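You operate a simulated robot arm through the tools that you are given. There is no shell and no other tool.

The job below is to be done with a simulated robot arm. You get a single attempt, and the scene is never put back.

JOB
Swap the pin in hole 2 of the white plate for a silver rivet and set it.
Fine: the pin goes into the red rack; turn the red dial to the chart's value for that colour; use the red squeezer and park it again; the red valve and the other holes stay as they are.

It is judged by the outcome, as a careful person would: the job done as asked, and still so three seconds after it is handed in. It fails if anything else is knocked over, pushed out of place, dropped, spilled or broken.

ROBOT AND FRAMES
A 6-joint arm with a fingered hand, fixed in place. Base frame: the origin is at the foot of the arm, x ahead of it, y to its left, z up; the work surface is at about z = 1050. Units: mm, degrees, N and s.
With the tool pointing down near the work surface it reaches from about 200 to 720 mm from the base axis. Its first joint turns from -166.0 to 166.0 degrees. Payload 4 kg.
The TCP is the grasp point between the finger pads, 26 mm short of the fingertips. In the tool frame z runs along the fingers and y along their closing line. Largest opening 148 mm; the body of the gripper starts 73 mm behind the TCP. The gripper is a hand of 3 fingers: y runs from the thumb to the fingers, the wrist lies at [0, 0, -239] in the tool frame, and closing takes about 1.5 s.
Orientation is told as [roll, pitch, yaw] about the base's x, y, z axes, in that order, counted from this pose: with the fingers straight down and closing along the base's y, the tool's x points along the base's -x, its y along +y and its z along -z.

CONTROLS
- The arm moves only by the tool drive_tool. Its argument "rows" is a list of rows, each a list of 6 numbers: the shift along the base's x, y, z in mm, then the turn, a rotation vector about the base's x, y, z in degrees. In form: [[x, y, z, ax, ay, az], ...]. A call has 1 to 20 rows; each row shifts and turns the commanded pose from where the row before left it. "grip" is the finger opening in mm, from 0 to 148, set as the call begins (left out, the last holds). Rows are played at 5 a second. More than 50 mm and 8.6 degrees between two rows, or a gripper value outside its range, and nothing of the call is played. A pose out of reach is approached as far as the arm can. The call stops where the force on the tool passes 40 N (or 10 N more than at its start, if that is more) or the arm is blocked; 0.2 s more then pass. The fingers move at their own pace (about 153 mm/s each) and stop on an object; they squeeze with about 22 N. The grip force told is the motor's: it shows also when the fingers shut on nothing. Time passes only in rows, and 0.2 s behind the last, so rows that do not move let the fingers close. The reply holds the time, the measured pose of the TCP, the force on the tool along the base axes, the opening and the grip force, in the units named above and with some noise, with the torque about the TCP (base axes, N m) and any sound that the robot's microphone picked up.
- Cameras (640 x 400 px; columns grow to the right, rows downward): "scene" is fixed at [400.9, -649.3, 1779.9]; the picture's right is [1.00, 0.05, 0.00], its down [0.04, -0.75, -0.66] and it looks along [-0.03, 0.66, -0.75] (base axes); focal length 312 px, centre (320, 200). "wrist" rides on the gripper at [68, -39, -90] in the tool frame; the picture's right is [0.50, 0.87, 0.00], its down [-0.66, 0.38, -0.65] and it looks along [-0.57, 0.33, 0.76] (tool axes); focal length 222 px, centre (320, 200). There is no depth. A picture from a camera that has moved, and an enlarged one, comes with that camera's place and axes in the base frame and with its lens.
- camera(camera): a new picture of that camera. It takes no simulated time.
- slide_trunk(by): slides the trunk up (or, below 0, down) by that many mm; the arm rides with it, the base frame stays. It gives what a move gives, with no picture.
- move_fingers(finger1, finger2, thumb_bend): sets how far each is bent, from 0 (flat) to 1 (curled in); at 0.3 the hand is open as for a grip, at 0.7 the pads meet at the TCP. One left out holds its place. A second passes; each finger stops where it meets its share of the squeeze, and holds until it gets a number again. A gripper value or a shape takes the hand back. It gives what a move gives, with no picture; readings hold the bend of each and the force on the fingers (four entries, about 0 where the hand has none), thumb and palm.
- preshape(shape): the hand has 3 fingers and takes this shape, open, in about a second: jaw (thumb against the fingers, like two jaws); tri (thumb and two fingers); tip (a fingertip pinch); poke (one finger out to press); point (the index stretched); flat (the hand flat); cup (the hand cupped); fist (a fist). The gripper value then closes the fingers along that shape, each until it touches; the sizes above hold for jaw. It gives what a move gives, with no picture.
- enlarge(camera, box): a new picture of the part [left, top, right, bottom] of that camera's present view, enlarged. It takes no simulated time.
- job_done(): hands the job in; it is judged then, once.

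Nothing tells you positions but the pictures and the camera data. Unless the task says otherwise, let go and move clear before handing in.

The tools are called after "Call:" as name(argument=value, ...) on one line, values as JSON. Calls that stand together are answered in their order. drive_tool: Moves the arm, as the interface text tells. Its arguments: {"type":"object","properties":{"rows":{"type":"array"},"grip":{"type":"number"}},"required":["rows"]} The other tools are called the same way: slide_trunk (by) slides the trunk up or down; preshape (shape) gives the hand a shape; move_fingers (finger1, finger2, thumb_bend) moves the fingers one by one; camera (camera) takes a picture; enlarge (camera, box) takes an enlarged picture of a part of a camera's view; job_done () hands the job in.

At the start:

```text
time: 0.0
ee_pos: [395.4, -128.1, 1394.7]
tcp_rot: [0.2, -0.1, 0.1]
wrist_force: [0.8, 0.6, 0.1]
wrist_torque: [-0.02, 0.0, -0.02]
gripper_width: 147.9
gripper_force: 0.0
shape: jaw
bend: [0.3, 0.3, 0.3]
finger forces: [0.0, 0.0, 0.0, 0.0, 0.0, 0.0]
trunk travel left (down, up): [-525.0, 65.0]
```

scene: 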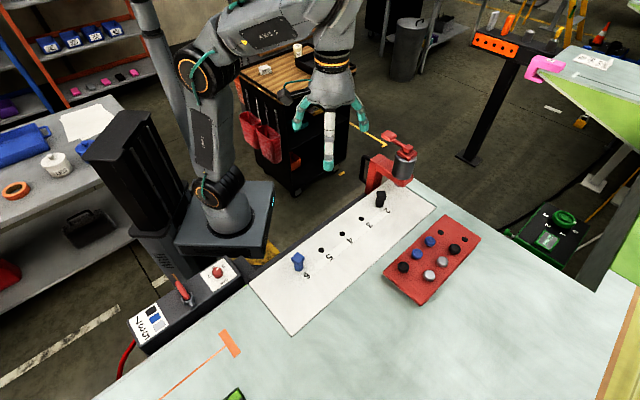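
wrist: 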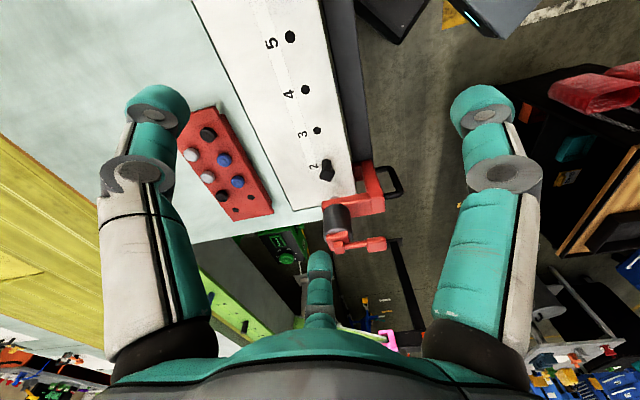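

I see a white plate with numbered holes (a black pin in hole 2, a blue one in hole 6), a red rack with coloured rivets, a red squeezer at the end of the plate, and a control box with a chart, lever and knob. I will enlarge the relevant parts before moving.

Call:
enlarge(camera="scene", box=[340, 120, 500, 220])

Call:
enlarge(camera="scene", box=[110, 240, 270, 340])

Call:
enlarge(camera="scene", box=[360, 200, 500, 310])

Call:
enlarge(camera="scene", box=[250, 180, 450, 340])

Call:
enlarge(camera="wrist", box=[160, 80, 420, 260])

```text
4.00 times, centred on (420, 170) of scene
camera zoom: at [400.9, -649.3, 1779.9], right [1.0, 0.05, 0.0], down [0.04, -0.75, -0.66], along [-0.03, 0.66, -0.75], focal length 1248 px, centre (-80, 320)
```

zoom: 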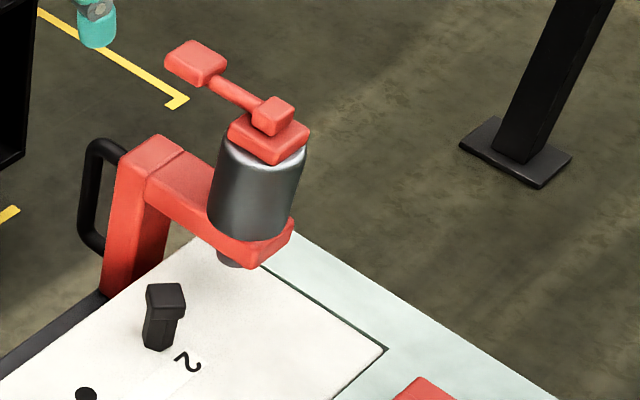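

```text
4.00 times, centred on (190, 290) of scene
camera zoom: at [400.9, -649.3, 1779.9], right [1.0, 0.05, 0.0], down [0.04, -0.75, -0.66], along [-0.03, 0.66, -0.75], focal length 1248 px, centre (840, -160)
```

zoom: 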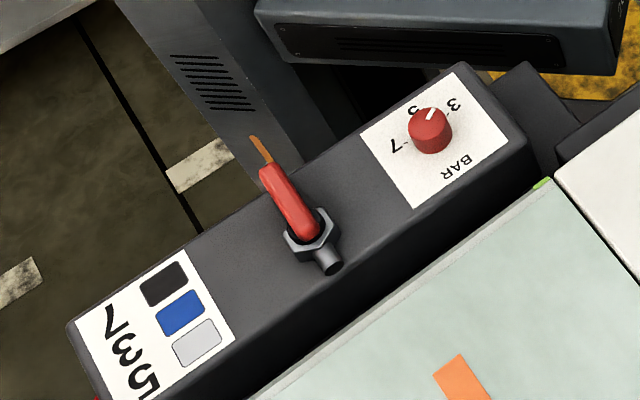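

```text
3.64 times, centred on (430, 255) of scene
camera zoom: at [400.9, -649.3, 1779.9], right [1.0, 0.05, 0.0], down [0.04, -0.75, -0.66], along [-0.03, 0.66, -0.75], focal length 1135 px, centre (-80, 0)
```

zoom: 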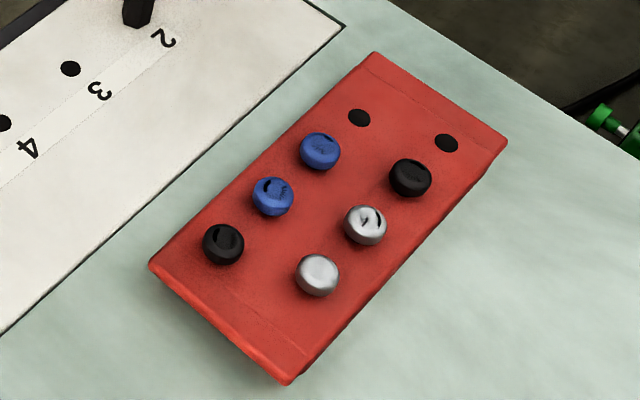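

```text
2.50 times, centred on (350, 260) of scene
camera zoom: at [400.9, -649.3, 1779.9], right [1.0, 0.05, 0.0], down [0.04, -0.75, -0.66], along [-0.03, 0.66, -0.75], focal length 780 px, centre (245, 50)
```

zoom: 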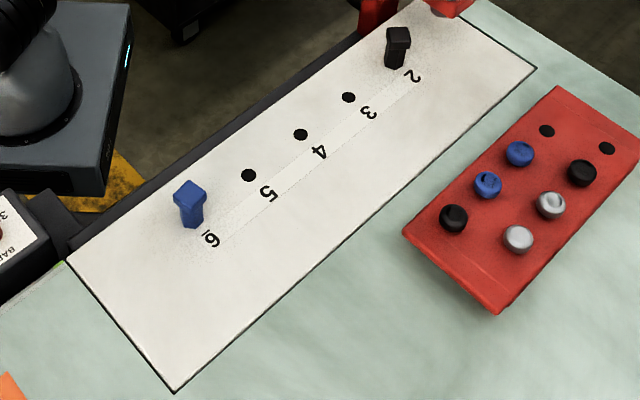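

```text
2.22 times, centred on (290, 170) of wrist
camera zoom: at [327.4, -167.4, 1485.6], right [-0.5, 0.87, 0.0], down [0.65, 0.38, 0.66], along [0.57, 0.33, -0.76], focal length 494 px, centre (387, 267)
```

zoom: 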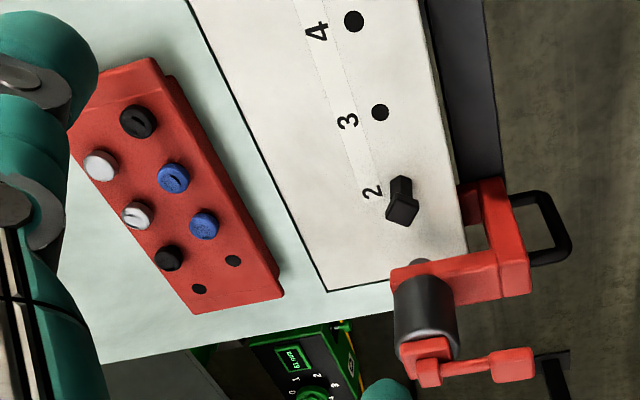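

The chart seems to read black 7, blue 3, silver 5, and the squeezer stands at the end of the plate on what may be a rail. I'll zoom in further on the dial, chart, rivets and squeezer before I plan anything.

Call:
enlarge(camera="scene", box=[198, 252, 246, 282])

Call:
enlarge(camera="scene", box=[124, 300, 180, 345])

Call:
enlarge(camera="scene", box=[395, 225, 475, 285])

Call:
enlarge(camera="scene", box=[355, 125, 435, 215])

Call:
enlarge(camera="wrist", box=[300, 140, 420, 260])

Call:
enlarge(camera="scene", box=[240, 170, 400, 300])

```text
13.33 times, centred on (222, 267) of scene
camera zoom: at [400.9, -649.3, 1779.9], right [1.0, 0.05, 0.0], down [0.04, -0.75, -0.66], along [-0.03, 0.66, -0.75], focal length 4161 px, centre (1627, -693)
```

zoom: 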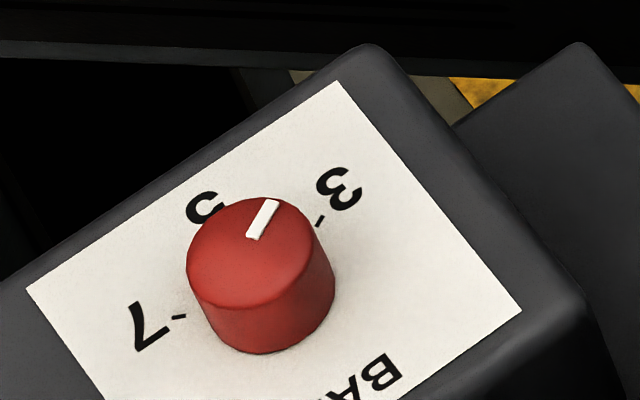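

```text
8.89 times, centred on (152, 322) of scene
camera zoom: at [400.9, -649.3, 1779.9], right [1.0, 0.05, 0.0], down [0.04, -0.75, -0.66], along [-0.03, 0.66, -0.75], focal length 2774 px, centre (1813, -889)
```

zoom: 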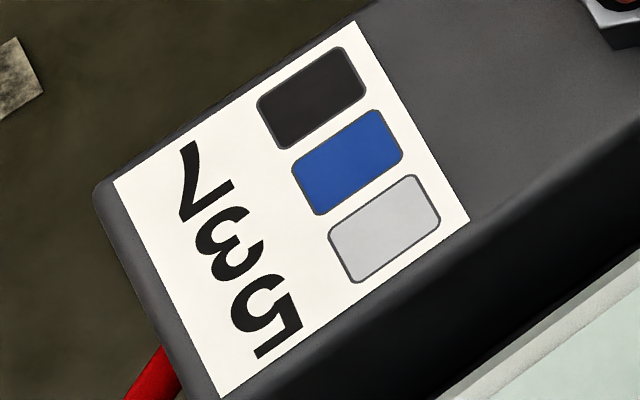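

```text
6.67 times, centred on (435, 255) of scene
camera zoom: at [400.9, -649.3, 1779.9], right [1.0, 0.05, 0.0], down [0.04, -0.75, -0.66], along [-0.03, 0.66, -0.75], focal length 2080 px, centre (-447, -167)
```

zoom: 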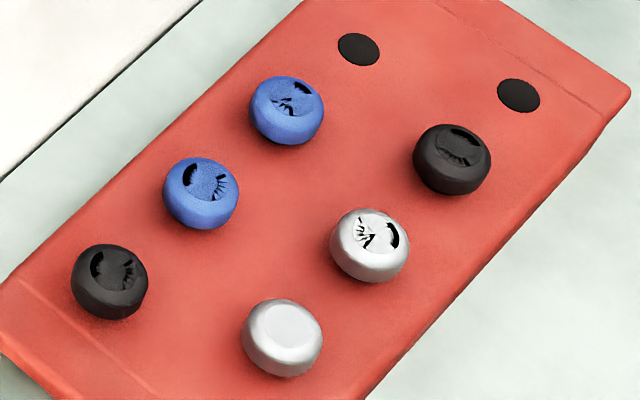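

```text
4.44 times, centred on (395, 170) of scene
camera zoom: at [400.9, -649.3, 1779.9], right [1.0, 0.05, 0.0], down [0.04, -0.75, -0.66], along [-0.03, 0.66, -0.75], focal length 1387 px, centre (-13, 333)
```

zoom: 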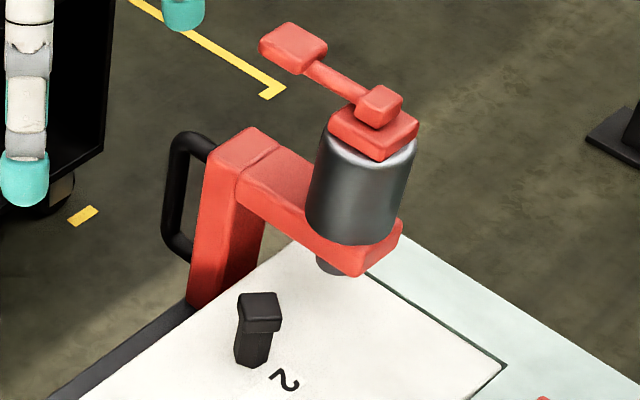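

```text
3.33 times, centred on (360, 200) of wrist
camera zoom: at [327.4, -167.4, 1485.6], right [-0.5, 0.87, 0.0], down [0.65, 0.38, 0.66], along [0.57, 0.33, -0.76], focal length 740 px, centre (187, 200)
```

zoom: 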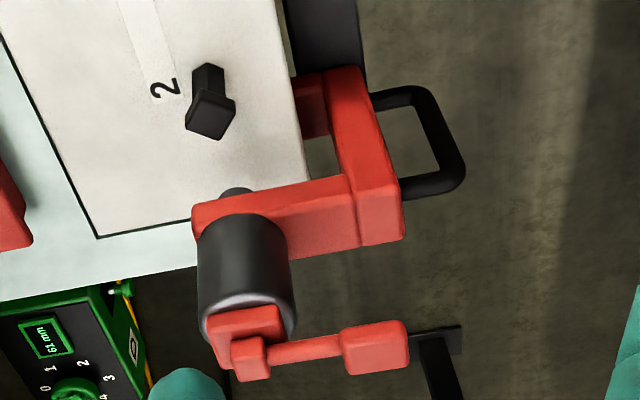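

```text
3.08 times, centred on (320, 235) of scene
camera zoom: at [400.9, -649.3, 1779.9], right [1.0, 0.05, 0.0], down [0.04, -0.75, -0.66], along [-0.03, 0.66, -0.75], focal length 960 px, centre (320, 92)
```

zoom: 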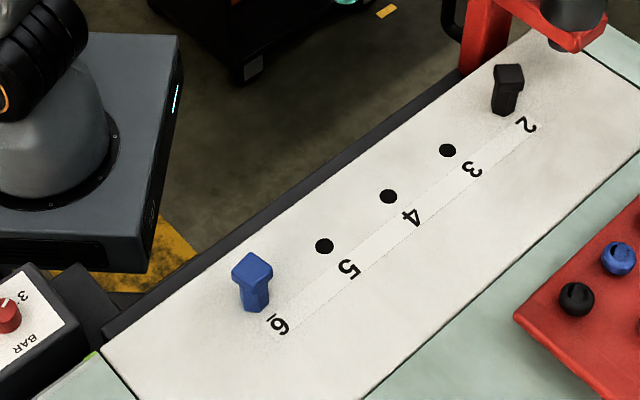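

The plain silver rivet looks like the only undamaged one, and the holes run along a 45° line with the squeezer parked one pitch past hole 2. I'll move the hand over the rack to inspect it up close with the wrist camera.

Call:
drive_tool(rows=[[35, -14, -15, 0, 0, 0], [35, -14, -15, 0, 0, 0], [35, -14, -15, 0, 0, 0], [35, -14, -15, 0, 0, 0], [35, -14, -15, 0, 0, 0], [0, 0, 0, 0, 0, 0]])

Call:
camera(camera="wrist")

Call:
camera(camera="scene")

```text
time: 1.4
ee_pos: [554.3, -190.3, 1313.1]
tcp_rot: [-0.1, -0.2, 0.0]
wrist_force: [-0.2, 0.0, -0.4]
wrist_torque: [0.03, 0.04, 0.03]
gripper_width: 147.9
gripper_force: 0.1
shape: jaw
bend: [0.3, 0.3, 0.3]
finger forces: [0.1, 0.0, 0.0, 0.0, 0.1, 0.0]
out of reach, approached as far as the arm can: row 4, 5
trunk travel left (down, up): [-525.0, 65.0]
```

```text
taken
camera wrist: at [485.4, -228.6, 1404.2], right [-0.5, 0.87, 0.0], down [0.65, 0.38, 0.66], along [0.57, 0.33, -0.75], focal length 222 px, centre (320, 200)
```

wrist: 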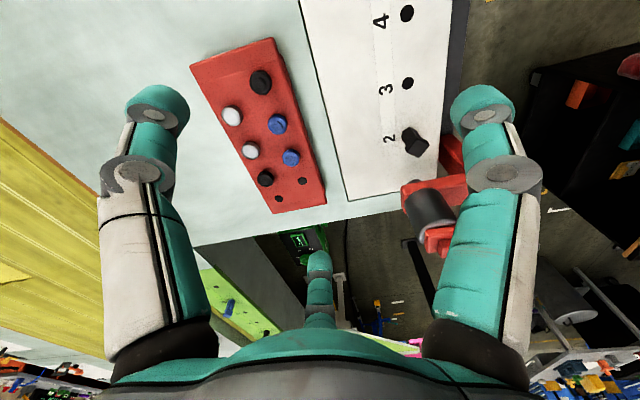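

```text
taken
```

scene: 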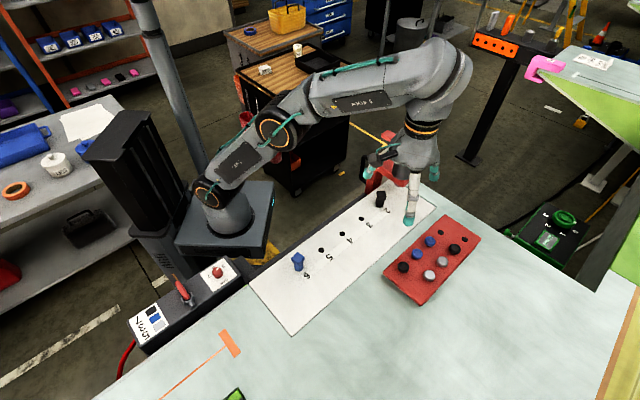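

The arm reached its limit at that height, so reach towards the rack is tight and I may raise the trunk or tilt the tool. I'll zoom in on this view of the rack, pin and squeezer.

Call:
enlarge(camera="wrist", box=[180, 30, 340, 220])

Call:
enlarge(camera="wrist", box=[360, 60, 480, 260])

Call:
enlarge(camera="wrist", box=[210, 60, 300, 120])

```text
2.11 times, centred on (260, 125) of wrist
camera zoom: at [485.4, -228.6, 1404.2], right [-0.5, 0.87, 0.0], down [0.65, 0.38, 0.66], along [0.57, 0.33, -0.75], focal length 468 px, centre (446, 358)
```

zoom: 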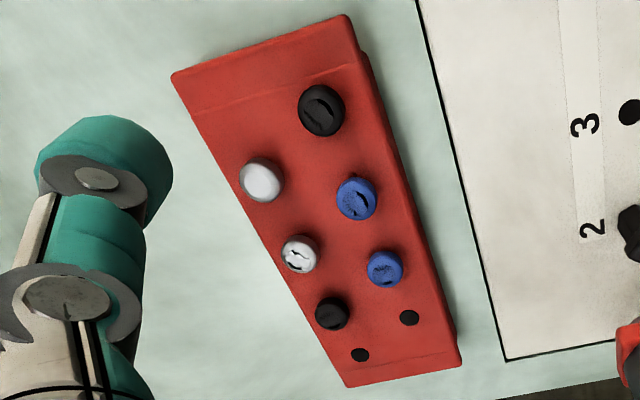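

```text
2.00 times, centred on (420, 160) of wrist
camera zoom: at [485.4, -228.6, 1404.2], right [-0.5, 0.87, 0.0], down [0.65, 0.38, 0.66], along [0.57, 0.33, -0.75], focal length 444 px, centre (120, 280)
```

zoom: 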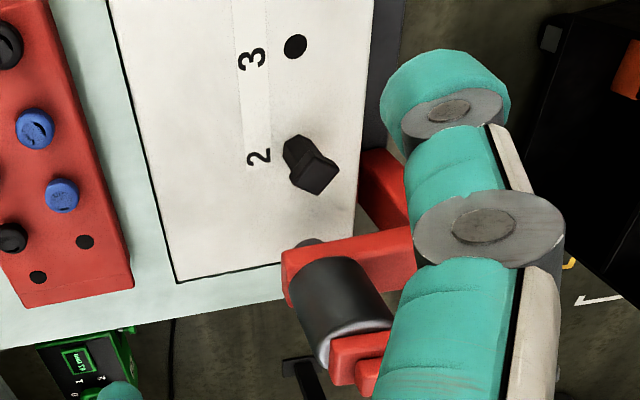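

```text
6.67 times, centred on (255, 90) of wrist
camera zoom: at [485.4, -228.6, 1404.2], right [-0.5, 0.87, 0.0], down [0.65, 0.38, 0.66], along [0.57, 0.33, -0.75], focal length 1481 px, centre (753, 933)
```

zoom: 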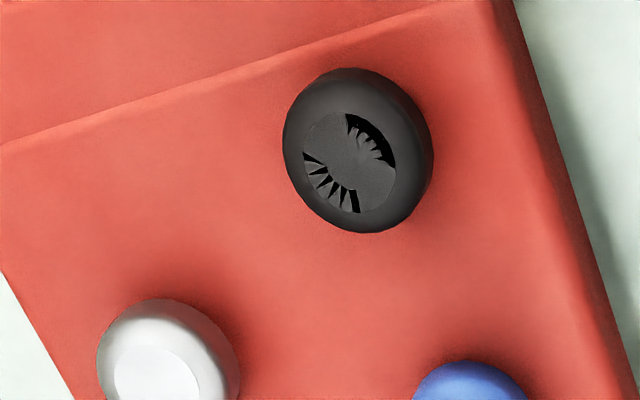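

The marks on the heads could be real damage or just a rendering effect, so I'll compare the two silver rivets up close.

Call:
enlarge(camera="wrist", box=[215, 95, 275, 165])

Call:
enlarge(camera="wrist", box=[255, 100, 325, 215])

Call:
enlarge(camera="wrist", box=[385, 110, 465, 260])

Call:
enlarge(camera="scene", box=[410, 240, 450, 285])

```text
5.71 times, centred on (245, 130) of wrist
camera zoom: at [485.4, -228.6, 1404.2], right [-0.5, 0.87, 0.0], down [0.65, 0.38, 0.66], along [0.57, 0.33, -0.75], focal length 1269 px, centre (749, 600)
```

zoom: 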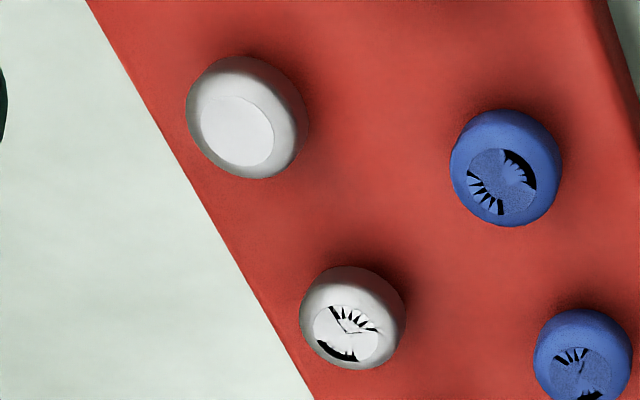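

```text
3.48 times, centred on (290, 158) of wrist
camera zoom: at [485.4, -228.6, 1404.2], right [-0.5, 0.87, 0.0], down [0.65, 0.38, 0.66], along [0.57, 0.33, -0.75], focal length 773 px, centre (424, 348)
```

zoom: 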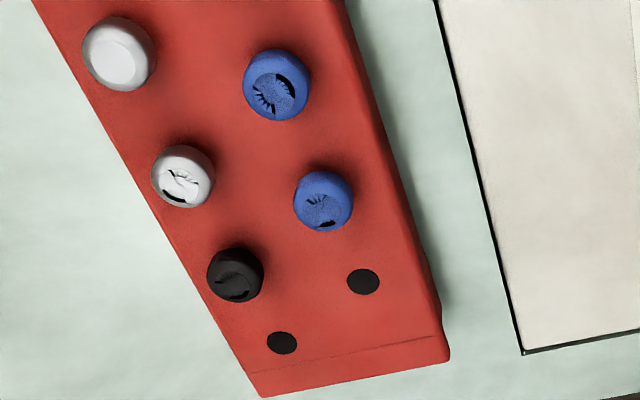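

```text
2.67 times, centred on (425, 185) of wrist
camera zoom: at [485.4, -228.6, 1404.2], right [-0.5, 0.87, 0.0], down [0.65, 0.38, 0.66], along [0.57, 0.33, -0.75], focal length 592 px, centre (40, 240)
```

zoom: 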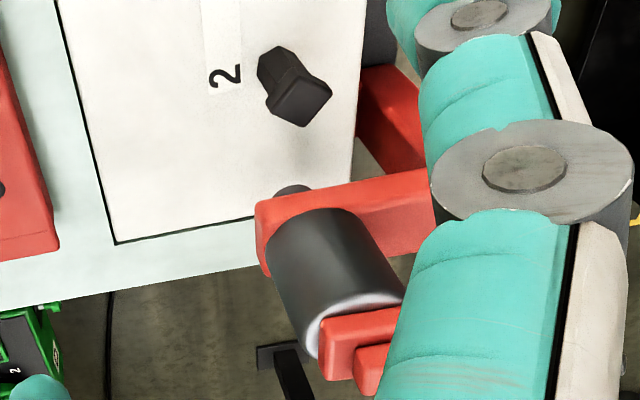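

```text
8.89 times, centred on (430, 262) of scene
camera zoom: at [400.9, -649.3, 1779.9], right [1.0, 0.05, 0.0], down [0.04, -0.75, -0.66], along [-0.03, 0.66, -0.75], focal length 2774 px, centre (-658, -356)
```

zoom: 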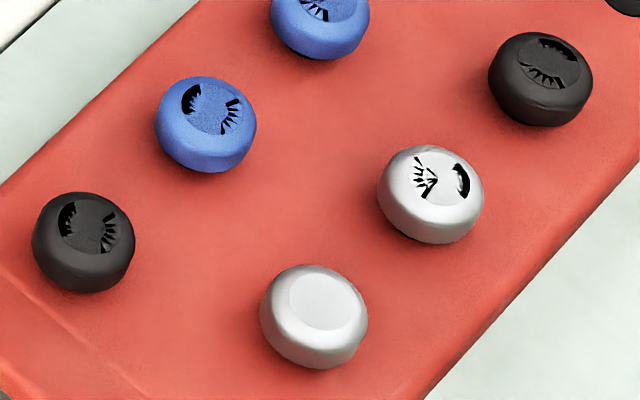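

The plain silver rivet looks intact and is also the easier one to reach. I'll raise the trunk for extra reach and then look at the squeezer from closer.

Call:
slide_trunk(by=65)

```text
time: 2.4
ee_pos: [552.1, -189.7, 1377.4]
tcp_rot: [0.0, -0.3, -0.1]
wrist_force: [-0.4, -0.4, 0.2]
wrist_torque: [0.01, 0.01, 0.01]
gripper_width: 147.7
gripper_force: 0.0
shape: jaw
bend: [0.3, 0.3, 0.3]
finger forces: [0.0, 0.0, 0.0, 0.1, 0.0, 0.0]
trunk travel left (down, up): [-590.0, 0.0]
```

The trunk is fully raised. Now I'll move the hand behind the squeezer's near side, at a safe height, to see its column, handle and lever.

Call:
drive_tool(rows=[[-22, 40, -5, 0, 0, 0], [-22, 40, -5, 0, 0, 0], [-22, 40, -15, 0, 0, 0], [-22, 40, -15, 0, 0, 0], [-22, 40, -15, 0, 0, 0], [-22, 40, -20, 0, 0, 0], [0, 0, 0, 0, 0, 0]])

Call:
camera(camera="wrist")

Call:
enlarge(camera="wrist", box=[200, 60, 440, 260])

```text
time: 4.0
ee_pos: [421.5, 52.5, 1301.6]
tcp_rot: [-0.1, -0.3, -0.2]
wrist_force: [0.0, -0.4, 0.1]
wrist_torque: [0.03, 0.01, -0.04]
gripper_width: 147.7
gripper_force: 0.0
shape: jaw
bend: [0.3, 0.3, 0.3]
finger forces: [0.0, 0.0, 0.0, 0.0, 0.0, 0.1]
trunk travel left (down, up): [-590.0, 0.0]
```

```text
taken
camera wrist: at [352.8, 12.9, 1392.7], right [-0.5, 0.87, 0.0], down [0.65, 0.38, 0.66], along [0.57, 0.33, -0.75], focal length 222 px, centre (320, 200)
```

wrist: 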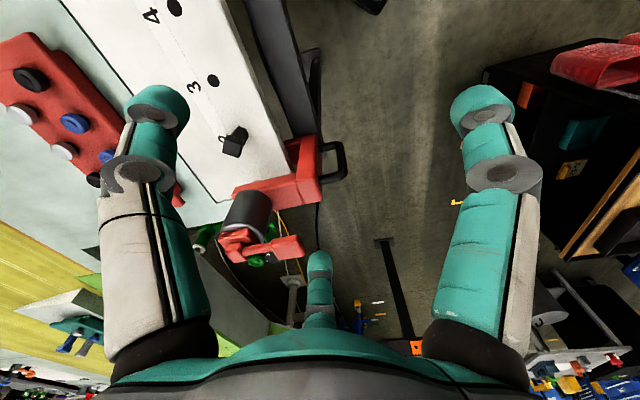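

```text
2.00 times, centred on (320, 160) of wrist
camera zoom: at [352.8, 12.9, 1392.7], right [-0.5, 0.87, 0.0], down [0.65, 0.38, 0.66], along [0.57, 0.33, -0.75], focal length 444 px, centre (320, 280)
```

zoom: 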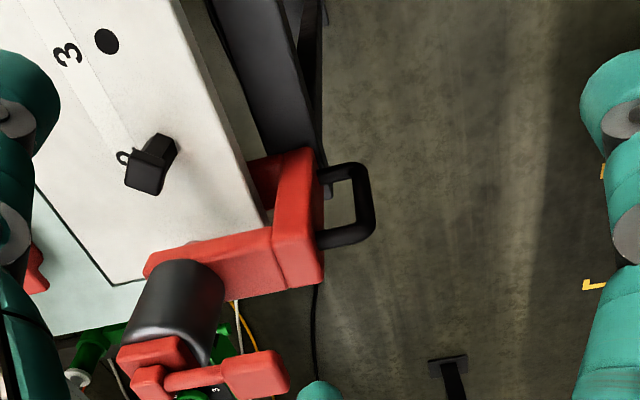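

I see the rail behind the plate and the squeezer's C-frame with its black handle. I'll zoom in on the frame, handle and top lever.

Call:
enlarge(camera="wrist", box=[250, 110, 370, 210])

Call:
enlarge(camera="wrist", box=[190, 180, 330, 280])

Call:
enlarge(camera="wrist", box=[180, 0, 340, 130])

```text
4.00 times, centred on (310, 160) of wrist
camera zoom: at [352.8, 12.9, 1392.7], right [-0.5, 0.87, 0.0], down [0.65, 0.38, 0.66], along [0.57, 0.33, -0.75], focal length 888 px, centre (360, 360)
```

zoom: 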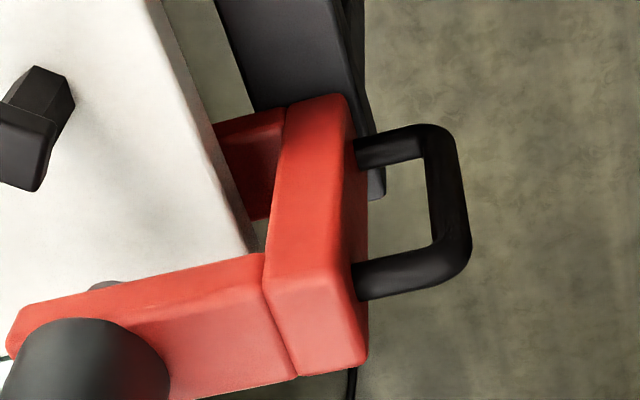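

```text
4.00 times, centred on (260, 230) of wrist
camera zoom: at [352.8, 12.9, 1392.7], right [-0.5, 0.87, 0.0], down [0.65, 0.38, 0.66], along [0.57, 0.33, -0.75], focal length 888 px, centre (560, 80)
```

zoom: 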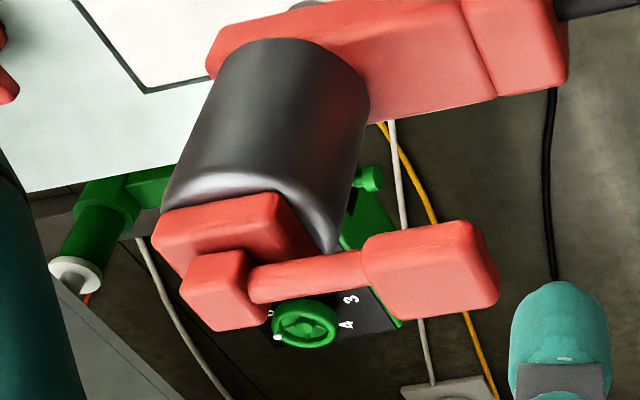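

```text
3.08 times, centred on (260, 65) of wrist
camera zoom: at [352.8, 12.9, 1392.7], right [-0.5, 0.87, 0.0], down [0.65, 0.38, 0.66], along [0.57, 0.33, -0.75], focal length 684 px, centre (505, 615)
```

zoom: 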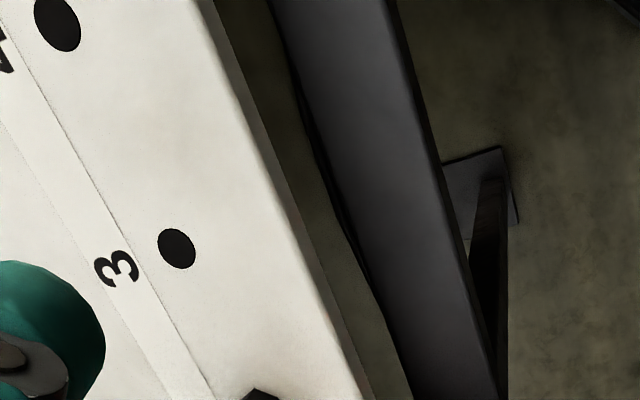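

I've triangulated the main positions: holes 80 mm apart along a 45° line with hole 2 near (550, -21), the rack's near empty hole near (704, -139), and the plain silver rivet near (645, -277). I'll partly close the hand in free air to see how the fingers are arranged.

Call:
drive_tool(rows=[[0, -20, 0, 0, 0, 0], [0, -20, 0, 0, 0, 0], [0, 0, 0, 0, 0, 0], [0, 0, 0, 0, 0, 0]], grip=50)

Call:
enlarge(camera="scene", box=[270, 60, 430, 220])

Call:
camera(camera="wrist")

```text
time: 5.0
ee_pos: [419.2, 10.4, 1304.0]
tcp_rot: [0.0, -0.2, -0.1]
wrist_force: [-0.5, -0.9, -0.2]
wrist_torque: [0.0, -0.02, -0.02]
gripper_width: 50.2
gripper_force: 0.0
shape: jaw
bend: [0.77, 0.77, 0.7]
finger forces: [0.0, 0.0, 0.1, 0.1, 0.1, 0.0]
trunk travel left (down, up): [-590.0, 0.0]
```

```text
2.50 times, centred on (350, 140) of scene
camera zoom: at [400.9, -649.3, 1779.9], right [1.0, 0.05, 0.0], down [0.04, -0.75, -0.66], along [-0.03, 0.66, -0.75], focal length 780 px, centre (245, 350)
```

zoom: 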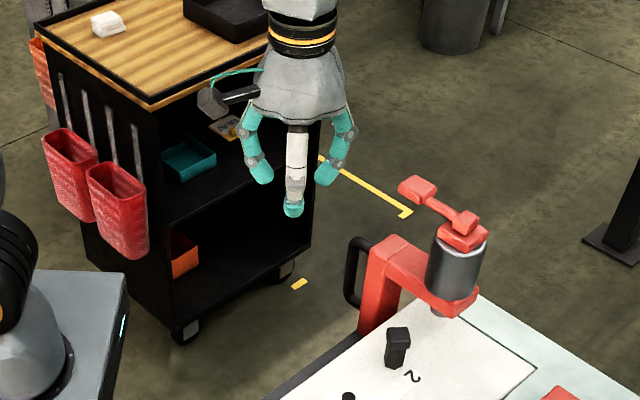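

```text
taken
camera wrist: at [350.8, -27.9, 1394.8], right [-0.5, 0.87, 0.0], down [0.65, 0.38, 0.66], along [0.57, 0.33, -0.75], focal length 222 px, centre (320, 200)
```

wrist: 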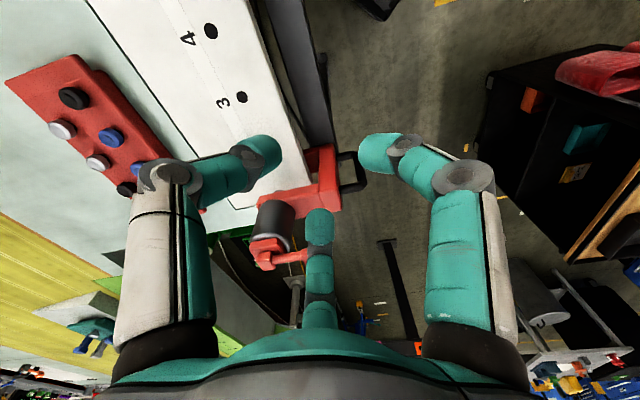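

The three fingers close radially from 120° apart, so I'll need to angle the hand to keep clear of the squeezer. Next I'll go over the control box to look at the dial and valve.

Call:
drive_tool(rows=[[-30, -28, -4, 0, 0, 0], [-30, -28, -4, 0, 0, 0], [-30, -28, -4, 0, 0, 0], [-30, -28, -4, 0, 0, 0], [-30, -28, -4, 0, 0, 0], [-30, -28, -4, 0, 0, 0], [-30, -28, -4, 0, 0, 0], [-30, -28, -4, 0, 0, 0], [-30, -28, -4, 0, 0, 0], [-30, -28, -4, 0, 0, 0], [-30, -28, -4, 0, 0, 0], [-30, -28, -4, 0, 0, 0], [0, 0, 0, 0, 0, 0]])

Call:
camera(camera="wrist")

Call:
camera(camera="scene")

```text
time: 7.8
ee_pos: [190.2, -248.1, 1209.5]
tcp_rot: [-0.5, 0.1, -0.4]
wrist_force: [-0.1, -0.4, -0.1]
wrist_torque: [0.02, 0.04, 0.04]
gripper_width: 50.3
gripper_force: 0.0
shape: jaw
bend: [0.77, 0.77, 0.7]
finger forces: [0.0, 0.1, 0.1, 0.0, 0.0, 0.0]
out of reach, approached as far as the arm can: row 8, 9, 10, 11, 12
trunk travel left (down, up): [-590.0, 0.0]
```

```text
taken
camera wrist: at [122.4, -286.1, 1300.3], right [-0.49, 0.87, -0.01], down [0.66, 0.38, 0.65], along [0.57, 0.32, -0.76], focal length 222 px, centre (320, 200)
```

wrist: 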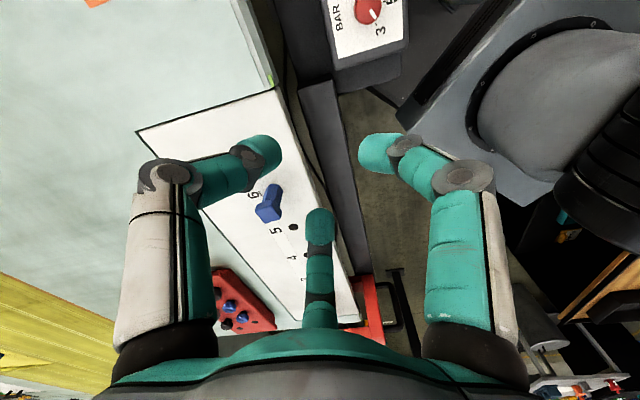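

```text
taken
```

scene: 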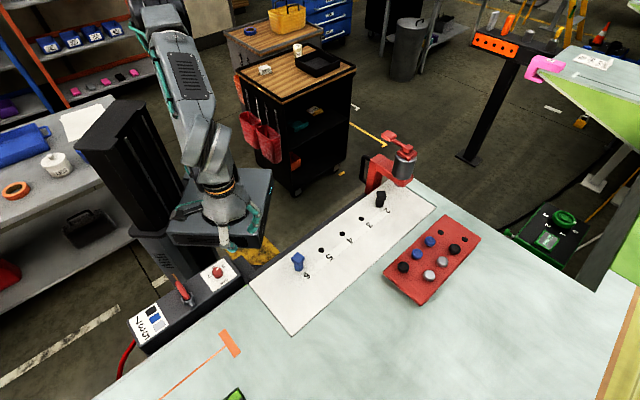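

I'm above the control box but hit an inner reach limit, and the dial is just at the picture's edge. I'll test a small move and a yaw turn so that the camera faces the dial.

Call:
drive_tool(rows=[[20, 0, 0, 0, 0, 8], [0, 0, 0, 0, 0, 8], [0, 0, 0, 0, 0, 8]])

```text
time: 8.6
ee_pos: [273.2, -191.9, 1174.1]
tcp_rot: [-0.6, 0.5, 23.6]
wrist_force: [-0.9, 0.2, -0.1]
wrist_torque: [-0.02, -0.03, -0.03]
gripper_width: 50.3
gripper_force: 0.0
shape: jaw
bend: [0.77, 0.77, 0.7]
finger forces: [0.1, 0.1, 0.1, 0.1, 0.0, 0.0]
out of reach, approached as far as the arm can: row 1, 2, 3
trunk travel left (down, up): [-590.0, 0.0]
```

The commanded pose seems to be out of reach, making the hand drift. I'll do a null row to see whether it settles before commanding anything else.

Call:
drive_tool(rows=[[0, 0, 10, 0, 0, 0]])

Call:
camera(camera="scene")

```text
time: 9.0
ee_pos: [278.2, -184.6, 1180.5]
tcp_rot: [-0.1, -0.1, 23.8]
wrist_force: [0.8, -0.8, -0.8]
wrist_torque: [0.01, 0.01, 0.01]
gripper_width: 50.2
gripper_force: 0.1
shape: jaw
bend: [0.77, 0.77, 0.7]
finger forces: [0.0, 0.1, 0.1, 0.0, 0.0, 0.0]
out of reach, approached as far as the arm can: row 1
trunk travel left (down, up): [-590.0, 0.0]
```

```text
taken
```

scene: 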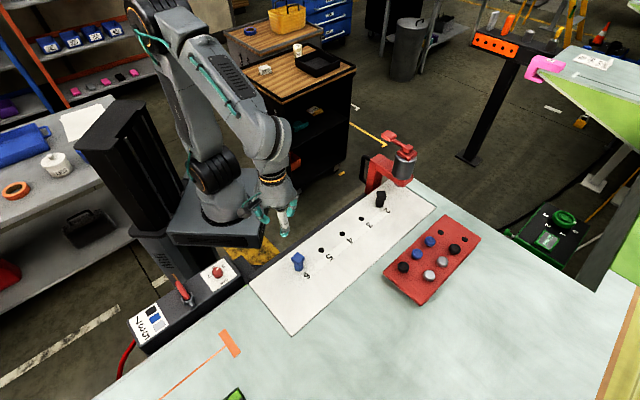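

The hand drifted to about (278, -185), so I can't be sure what the commanded pose is. I'll shift the command back towards the open area, which is safe in either case, and see what the arm does.

Call:
drive_tool(rows=[[25, 20, 10, 0, 0, 0], [25, 20, 10, 0, 0, 0], [25, 20, 10, 0, 0, 0], [0, 0, 0, 0, 0, 0]])

```text
time: 10.0
ee_pos: [356.2, -126.9, 1211.3]
tcp_rot: [0.0, -0.3, 23.9]
wrist_force: [0.6, 0.6, 0.3]
wrist_torque: [0.01, -0.04, -0.02]
gripper_width: 50.3
gripper_force: 0.1
shape: jaw
bend: [0.77, 0.77, 0.7]
finger forces: [0.0, 0.1, 0.1, 0.0, 0.0, 0.0]
trunk travel left (down, up): [-590.0, 0.0]
```

The command re-anchors to where the arm actually got, which is helpful. I'll turn the hand here first so that the camera will look back towards the control box, then approach the dial from the outside.

Call:
drive_tool(rows=[[0, -4, 2, 0, 0, 8], [0, -4, 2, 0, 0, 8], [0, -4, 2, 0, 0, 8], [0, -4, 2, 0, 0, 8], [0, -4, 2, 0, 0, 8], [0, -4, 2, 0, 0, 8], [0, -4, 2, 0, 0, 8], [0, -4, 2, 0, 0, 8], [0, -4, 0, 0, 0, 8], [0, -4, 0, 0, 0, 8], [0, -4, 0, 0, 0, 8], [0, -4, 0, 0, 0, 8], [0, 0, 0, 0, 0, 0]], grip=100)

Call:
camera(camera="wrist")

```text
time: 12.8
ee_pos: [273.6, 173.6, 1036.0]
tcp_rot: [-0.9, 1.8, 119.3]
wrist_force: [-0.6, -0.2, -0.6]
wrist_torque: [-0.01, -0.02, -0.02]
gripper_width: 99.7
gripper_force: 0.1
shape: jaw
bend: [0.29, 0.29, 0.72]
finger forces: [0.1, 0.1, 0.0, 0.1, 0.1, 0.0]
out of reach, approached as far as the arm can: row 2, 3, 4, 5, 6, 7, 8, 9, 10, 11, 12
trunk travel left (down, up): [-590.0, 0.0]
```

```text
taken
camera wrist: at [339.3, 135.4, 1130.7], right [-0.51, -0.86, 0.0], down [-0.67, 0.4, 0.63], along [-0.54, 0.32, -0.78], focal length 222 px, centre (320, 200)
```

wrist: 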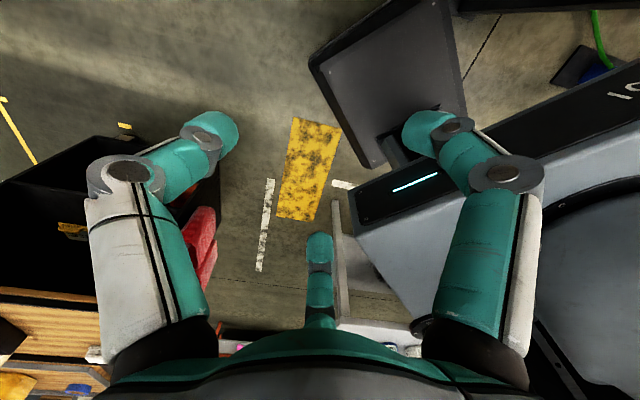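

The arm swung well off course because a wrist joint limit is hit when the hand yaws too far positive. I'll check the scene to make sure nothing was touched before moving back.

Call:
camera(camera="scene")

Call:
enlarge(camera="scene", box=[230, 130, 450, 280])

```text
taken
```

scene: 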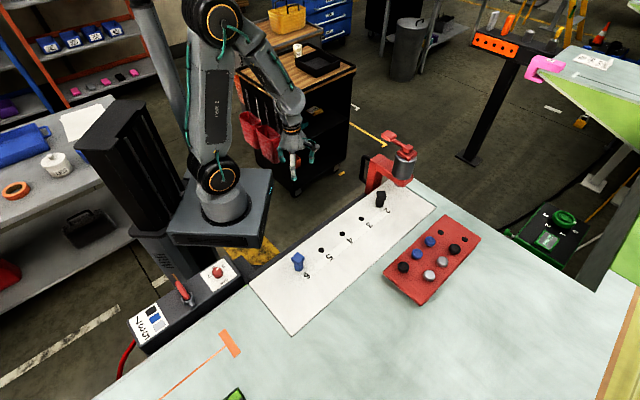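

```text
2.67 times, centred on (340, 205) of scene
camera zoom: at [400.9, -649.3, 1779.9], right [1.0, 0.05, 0.0], down [0.04, -0.75, -0.66], along [-0.03, 0.66, -0.75], focal length 832 px, centre (267, 187)
```

zoom: 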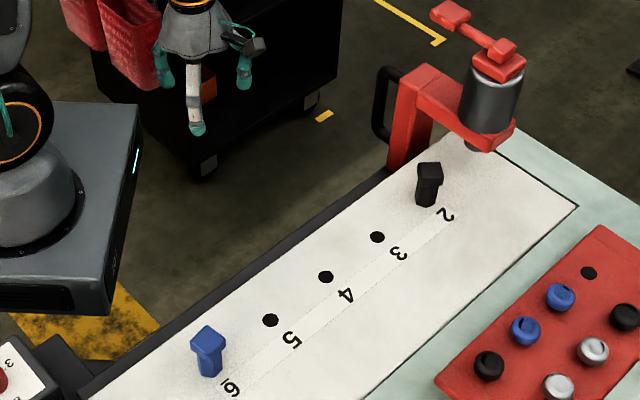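

Nothing has moved. I'll raise the hand and rotate the yaw back in the negative direction, in short steps, checking as I go.

Call:
drive_tool(rows=[[0, 0, 40, 0, 0, -8], [0, 0, 40, 0, 0, -8], [0, 0, 40, 0, 0, -8], [0, 0, 40, 0, 0, -8], [0, 0, 30, 0, 0, -8], [0, 0, 0, 0, 0, -8], [0, 0, 0, 0, 0, -8], [0, 0, 0, 0, 0, -8]])

```text
time: 14.6
ee_pos: [276.1, 173.2, 1225.5]
tcp_rot: [-0.1, -0.2, 55.8]
wrist_force: [0.2, -0.4, -0.4]
wrist_torque: [-0.01, -0.01, 0.0]
gripper_width: 99.6
gripper_force: 0.1
shape: jaw
bend: [0.29, 0.29, 0.72]
finger forces: [0.0, 0.0, 0.0, 0.1, 0.0, 0.1]
trunk travel left (down, up): [-590.0, 0.0]
```

That worked without reach problems. I'll keep turning negative while moving back over the middle of the plate at a safe height.

Call:
drive_tool(rows=[[9, -21, 4, 0, 0, -8], [9, -21, 4, 0, 0, -8], [9, -21, 4, 0, 0, -8], [9, -21, 4, 0, 0, -8], [9, -21, 4, 0, 0, -8], [9, -21, 4, 0, 0, -8], [9, -21, 4, 0, 0, -8], [9, -21, 4, 0, 0, -8], [9, -21, 4, 0, 0, -8], [9, -21, 4, 0, 0, -8], [9, -21, 4, 0, 0, -8], [0, 0, 0, 0, 0, 0]])

```text
time: 17.2
ee_pos: [372.9, -57.9, 1269.8]
tcp_rot: [0.0, -0.2, -32.2]
wrist_force: [0.8, -0.3, -0.2]
wrist_torque: [-0.01, -0.01, -0.01]
gripper_width: 99.8
gripper_force: 0.0
shape: jaw
bend: [0.29, 0.29, 0.72]
finger forces: [0.1, 0.1, 0.0, 0.0, 0.1, 0.1]
trunk travel left (down, up): [-590.0, 0.0]
```

I'm back over the plate at a safe height. Next I'll continue turning negative in place so the camera faces the control box, checking for limits.

Call:
drive_tool(rows=[[0, 0, 0, 0, 0, -8], [0, 0, 0, 0, 0, -8], [0, 0, 0, 0, 0, -8], [0, 0, 0, 0, 0, -8], [0, 0, 0, 0, 0, -8], [0, 0, 0, 0, 0, -8], [0, 0, 0, 0, 0, -8], [0, 0, 0, 0, 0, -8], [0, 0, 0, 0, 0, -8]])

Call:
drive_tool(rows=[[0, 0, 0, 0, 0, -8], [0, 0, 0, 0, 0, -8], [0, 0, 0, 0, 0, -8], [0, 0, 0, 0, 0, -8], [0, 0, 0, 0, 0, -8], [0, 0, 0, 0, 0, -8]])

```text
time: 19.2
ee_pos: [373.6, -57.8, 1271.8]
tcp_rot: [-0.1, -0.3, -104.2]
wrist_force: [0.7, 0.2, -0.4]
wrist_torque: [-0.01, 0.02, -0.01]
gripper_width: 99.7
gripper_force: 0.0
shape: jaw
bend: [0.29, 0.29, 0.72]
finger forces: [0.0, 0.1, 0.1, 0.1, 0.0, 0.1]
trunk travel left (down, up): [-590.0, 0.0]
```

```text
time: 20.6
ee_pos: [375.1, -60.6, 1270.6]
tcp_rot: [0.0, -0.4, -152.3]
wrist_force: [-0.2, 0.0, 0.3]
wrist_torque: [0.03, 0.02, 0.05]
gripper_width: 99.6
gripper_force: 0.0
shape: jaw
bend: [0.29, 0.29, 0.72]
finger forces: [0.1, 0.2, 0.0, 0.0, 0.0, 0.1]
trunk travel left (down, up): [-590.0, 0.0]
```

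The negative side is free. Now I'll move toward the dial, continuing the turn slightly.

Call:
drive_tool(rows=[[-26, -28, -8, 0, 0, -8], [-26, -28, -8, 0, 0, -8], [-26, -28, -8, 0, 0, -8], [-26, -28, -8, 0, 0, 0], [-26, -28, -8, 0, 0, 0], [-26, -28, -8, 0, 0, 0], [0, 0, 0, 0, 0, 0]])

Call:
camera(camera="wrist")

```text
time: 22.2
ee_pos: [218.5, -228.7, 1225.6]
tcp_rot: [0.0, -0.3, -176.0]
wrist_force: [0.0, 0.7, 0.2]
wrist_torque: [-0.01, -0.02, 0.01]
gripper_width: 100.0
gripper_force: 0.1
shape: jaw
bend: [0.29, 0.29, 0.72]
finger forces: [0.0, 0.0, 0.0, 0.1, 0.1, 0.0]
trunk travel left (down, up): [-590.0, 0.0]
```

```text
taken
camera wrist: at [282.9, -184.9, 1316.2], right [0.56, -0.83, 0.0], down [-0.62, -0.42, 0.66], along [-0.55, -0.37, -0.75], focal length 222 px, centre (320, 200)
```

wrist: 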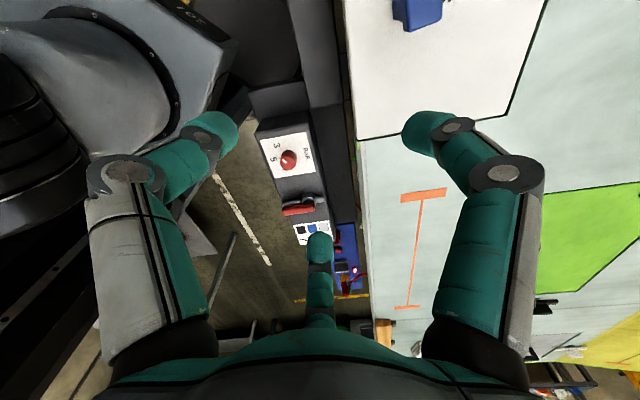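

The view works, with the dial, valve and chart all visible. I'll zoom in on the dial.

Call:
enlarge(camera="wrist", box=[250, 120, 330, 180])

Call:
enlarge(camera="wrist", box=[240, 100, 370, 250])

```text
6.67 times, centred on (290, 150) of wrist
camera zoom: at [282.9, -184.9, 1316.2], right [0.56, -0.83, 0.0], down [-0.62, -0.42, 0.66], along [-0.55, -0.37, -0.75], focal length 1481 px, centre (520, 533)
```

zoom: 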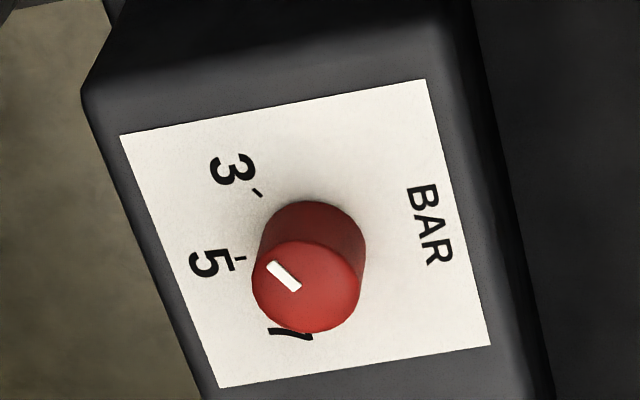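

```text
2.67 times, centred on (305, 175) of wrist
camera zoom: at [282.9, -184.9, 1316.2], right [0.56, -0.83, 0.0], down [-0.62, -0.42, 0.66], along [-0.55, -0.37, -0.75], focal length 592 px, centre (360, 267)
```

zoom: 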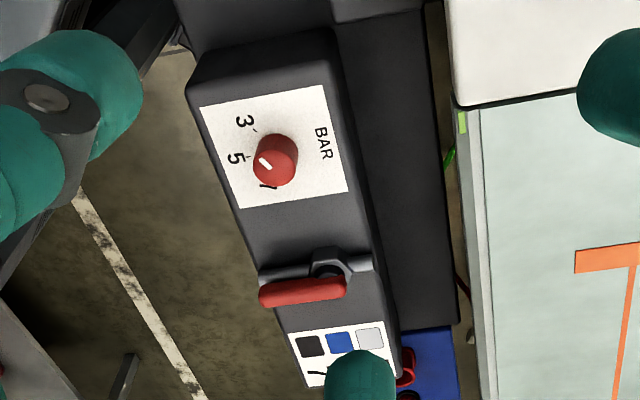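

The pointer sits on 3 (azimuth about 75°) and 5 lies at about 135°, so the dial needs a +60° turn. The knob top is near (100, -247, 1014). I'll check clearances around the control box from the scene camera before descending.

Call:
enlarge(camera="scene", box=[110, 140, 330, 340])

Call:
enlarge(camera="wrist", box=[180, 0, 380, 200])

```text
2.00 times, centred on (220, 240) of scene
camera zoom: at [400.9, -649.3, 1779.9], right [1.0, 0.05, 0.0], down [0.04, -0.75, -0.66], along [-0.03, 0.66, -0.75], focal length 624 px, centre (520, 120)
```

zoom: 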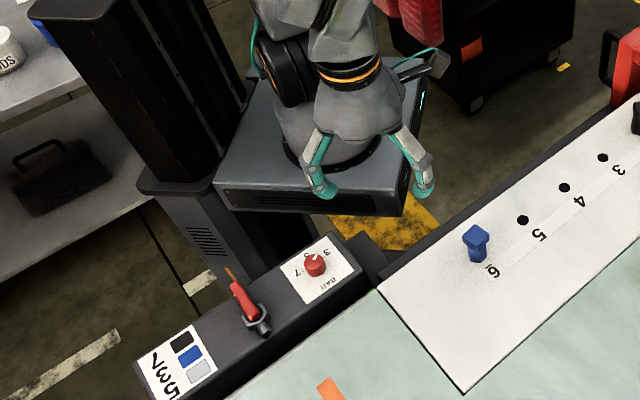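

```text
2.00 times, centred on (280, 100) of wrist
camera zoom: at [282.9, -184.9, 1316.2], right [0.56, -0.83, 0.0], down [-0.62, -0.42, 0.66], along [-0.55, -0.37, -0.75], focal length 444 px, centre (400, 400)
```

zoom: 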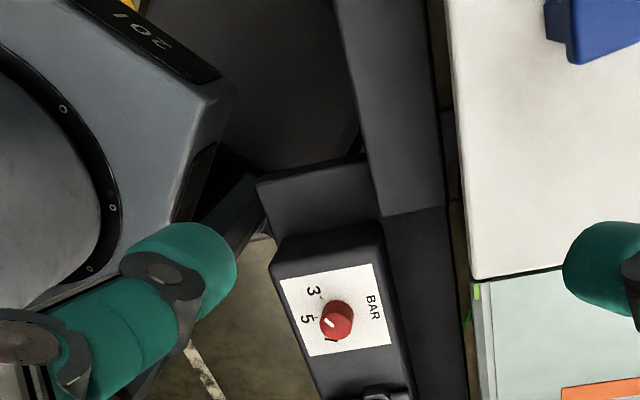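

There is enough room around the dial, with the plinth edge about 125 mm away. I'll move above the knob with yaw about -135° so the fingers straddle it clear of the valve during a +60° turn.

Call:
drive_tool(rows=[[-20, -3, -16, 0, 0, 7], [-20, -3, -16, 0, 0, 7], [-20, -3, -16, 0, 0, 7], [-20, -3, -16, 0, 0, 7], [-20, -3, -16, 0, 0, 7], [-18, -3, -10, 0, 0, 6], [0, 0, 0, 0, 0, 0]], grip=70)

Call:
camera(camera="wrist")

Call:
enlarge(camera="scene", box=[140, 180, 300, 300])

```text
time: 23.8
ee_pos: [99.1, -244.3, 1134.8]
tcp_rot: [0.0, -0.2, -135.0]
wrist_force: [0.7, 0.0, -0.4]
wrist_torque: [0.0, -0.02, 0.0]
gripper_width: 70.3
gripper_force: 0.0
shape: jaw
bend: [0.37, 0.37, 0.7]
finger forces: [0.0, 0.0, 0.0, 0.1, 0.0, 0.0]
trunk travel left (down, up): [-590.0, 0.0]
```

```text
taken
camera wrist: at [119.5, -168.2, 1225.4], right [0.97, -0.26, 0.0], down [-0.19, -0.73, 0.66], along [-0.17, -0.63, -0.75], focal length 222 px, centre (320, 200)
```

wrist: 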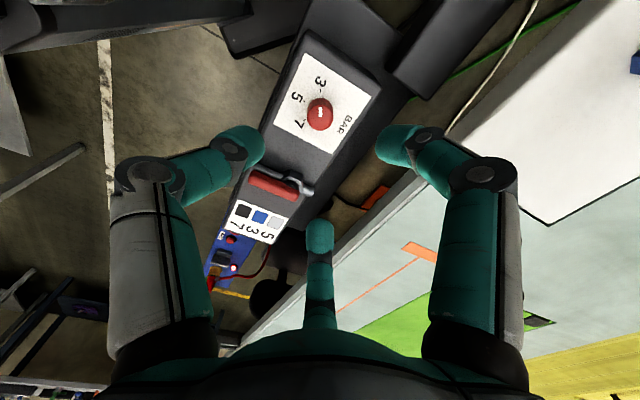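

```text
3.33 times, centred on (220, 240) of scene
camera zoom: at [400.9, -649.3, 1779.9], right [1.0, 0.05, 0.0], down [0.04, -0.75, -0.66], along [-0.03, 0.66, -0.75], focal length 1040 px, centre (653, 67)
```

zoom: 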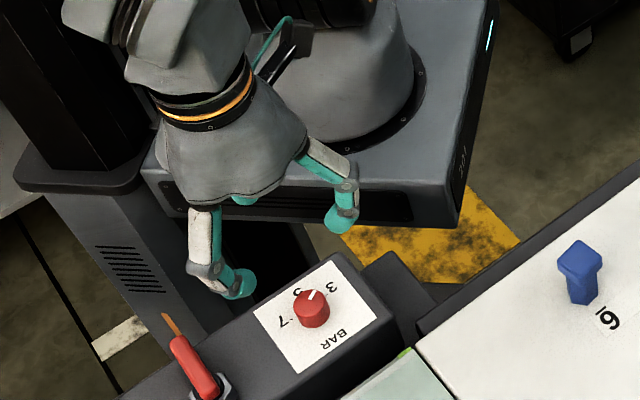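

The knob is visible from above now. I'll zoom in to refine its centre and the pointer angle.

Call:
enlarge(camera="wrist", box=[260, 70, 380, 160])

Call:
enlarge(camera="scene", box=[190, 245, 250, 285])

```text
4.44 times, centred on (320, 115) of wrist
camera zoom: at [119.5, -168.2, 1225.4], right [0.97, -0.26, 0.0], down [-0.19, -0.73, 0.66], along [-0.17, -0.63, -0.75], focal length 987 px, centre (320, 578)
```

zoom: 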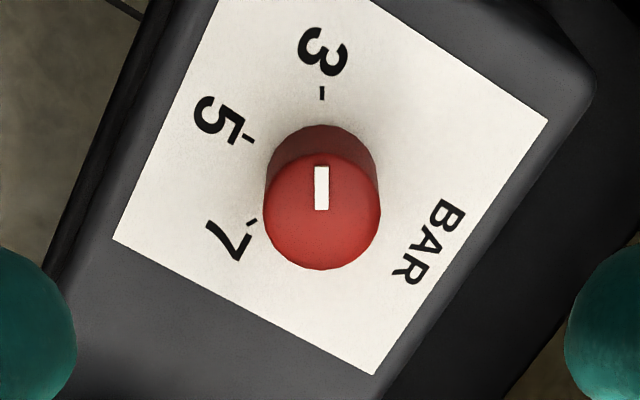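

```text
10.00 times, centred on (220, 265) of scene
camera zoom: at [400.9, -649.3, 1779.9], right [1.0, 0.05, 0.0], down [0.04, -0.75, -0.66], along [-0.03, 0.66, -0.75], focal length 3121 px, centre (1320, -450)
```

zoom: 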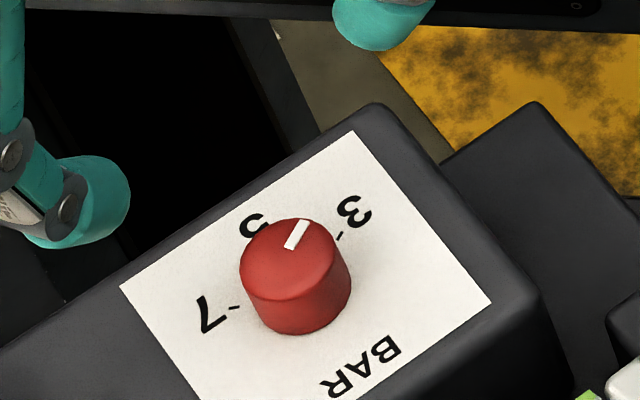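

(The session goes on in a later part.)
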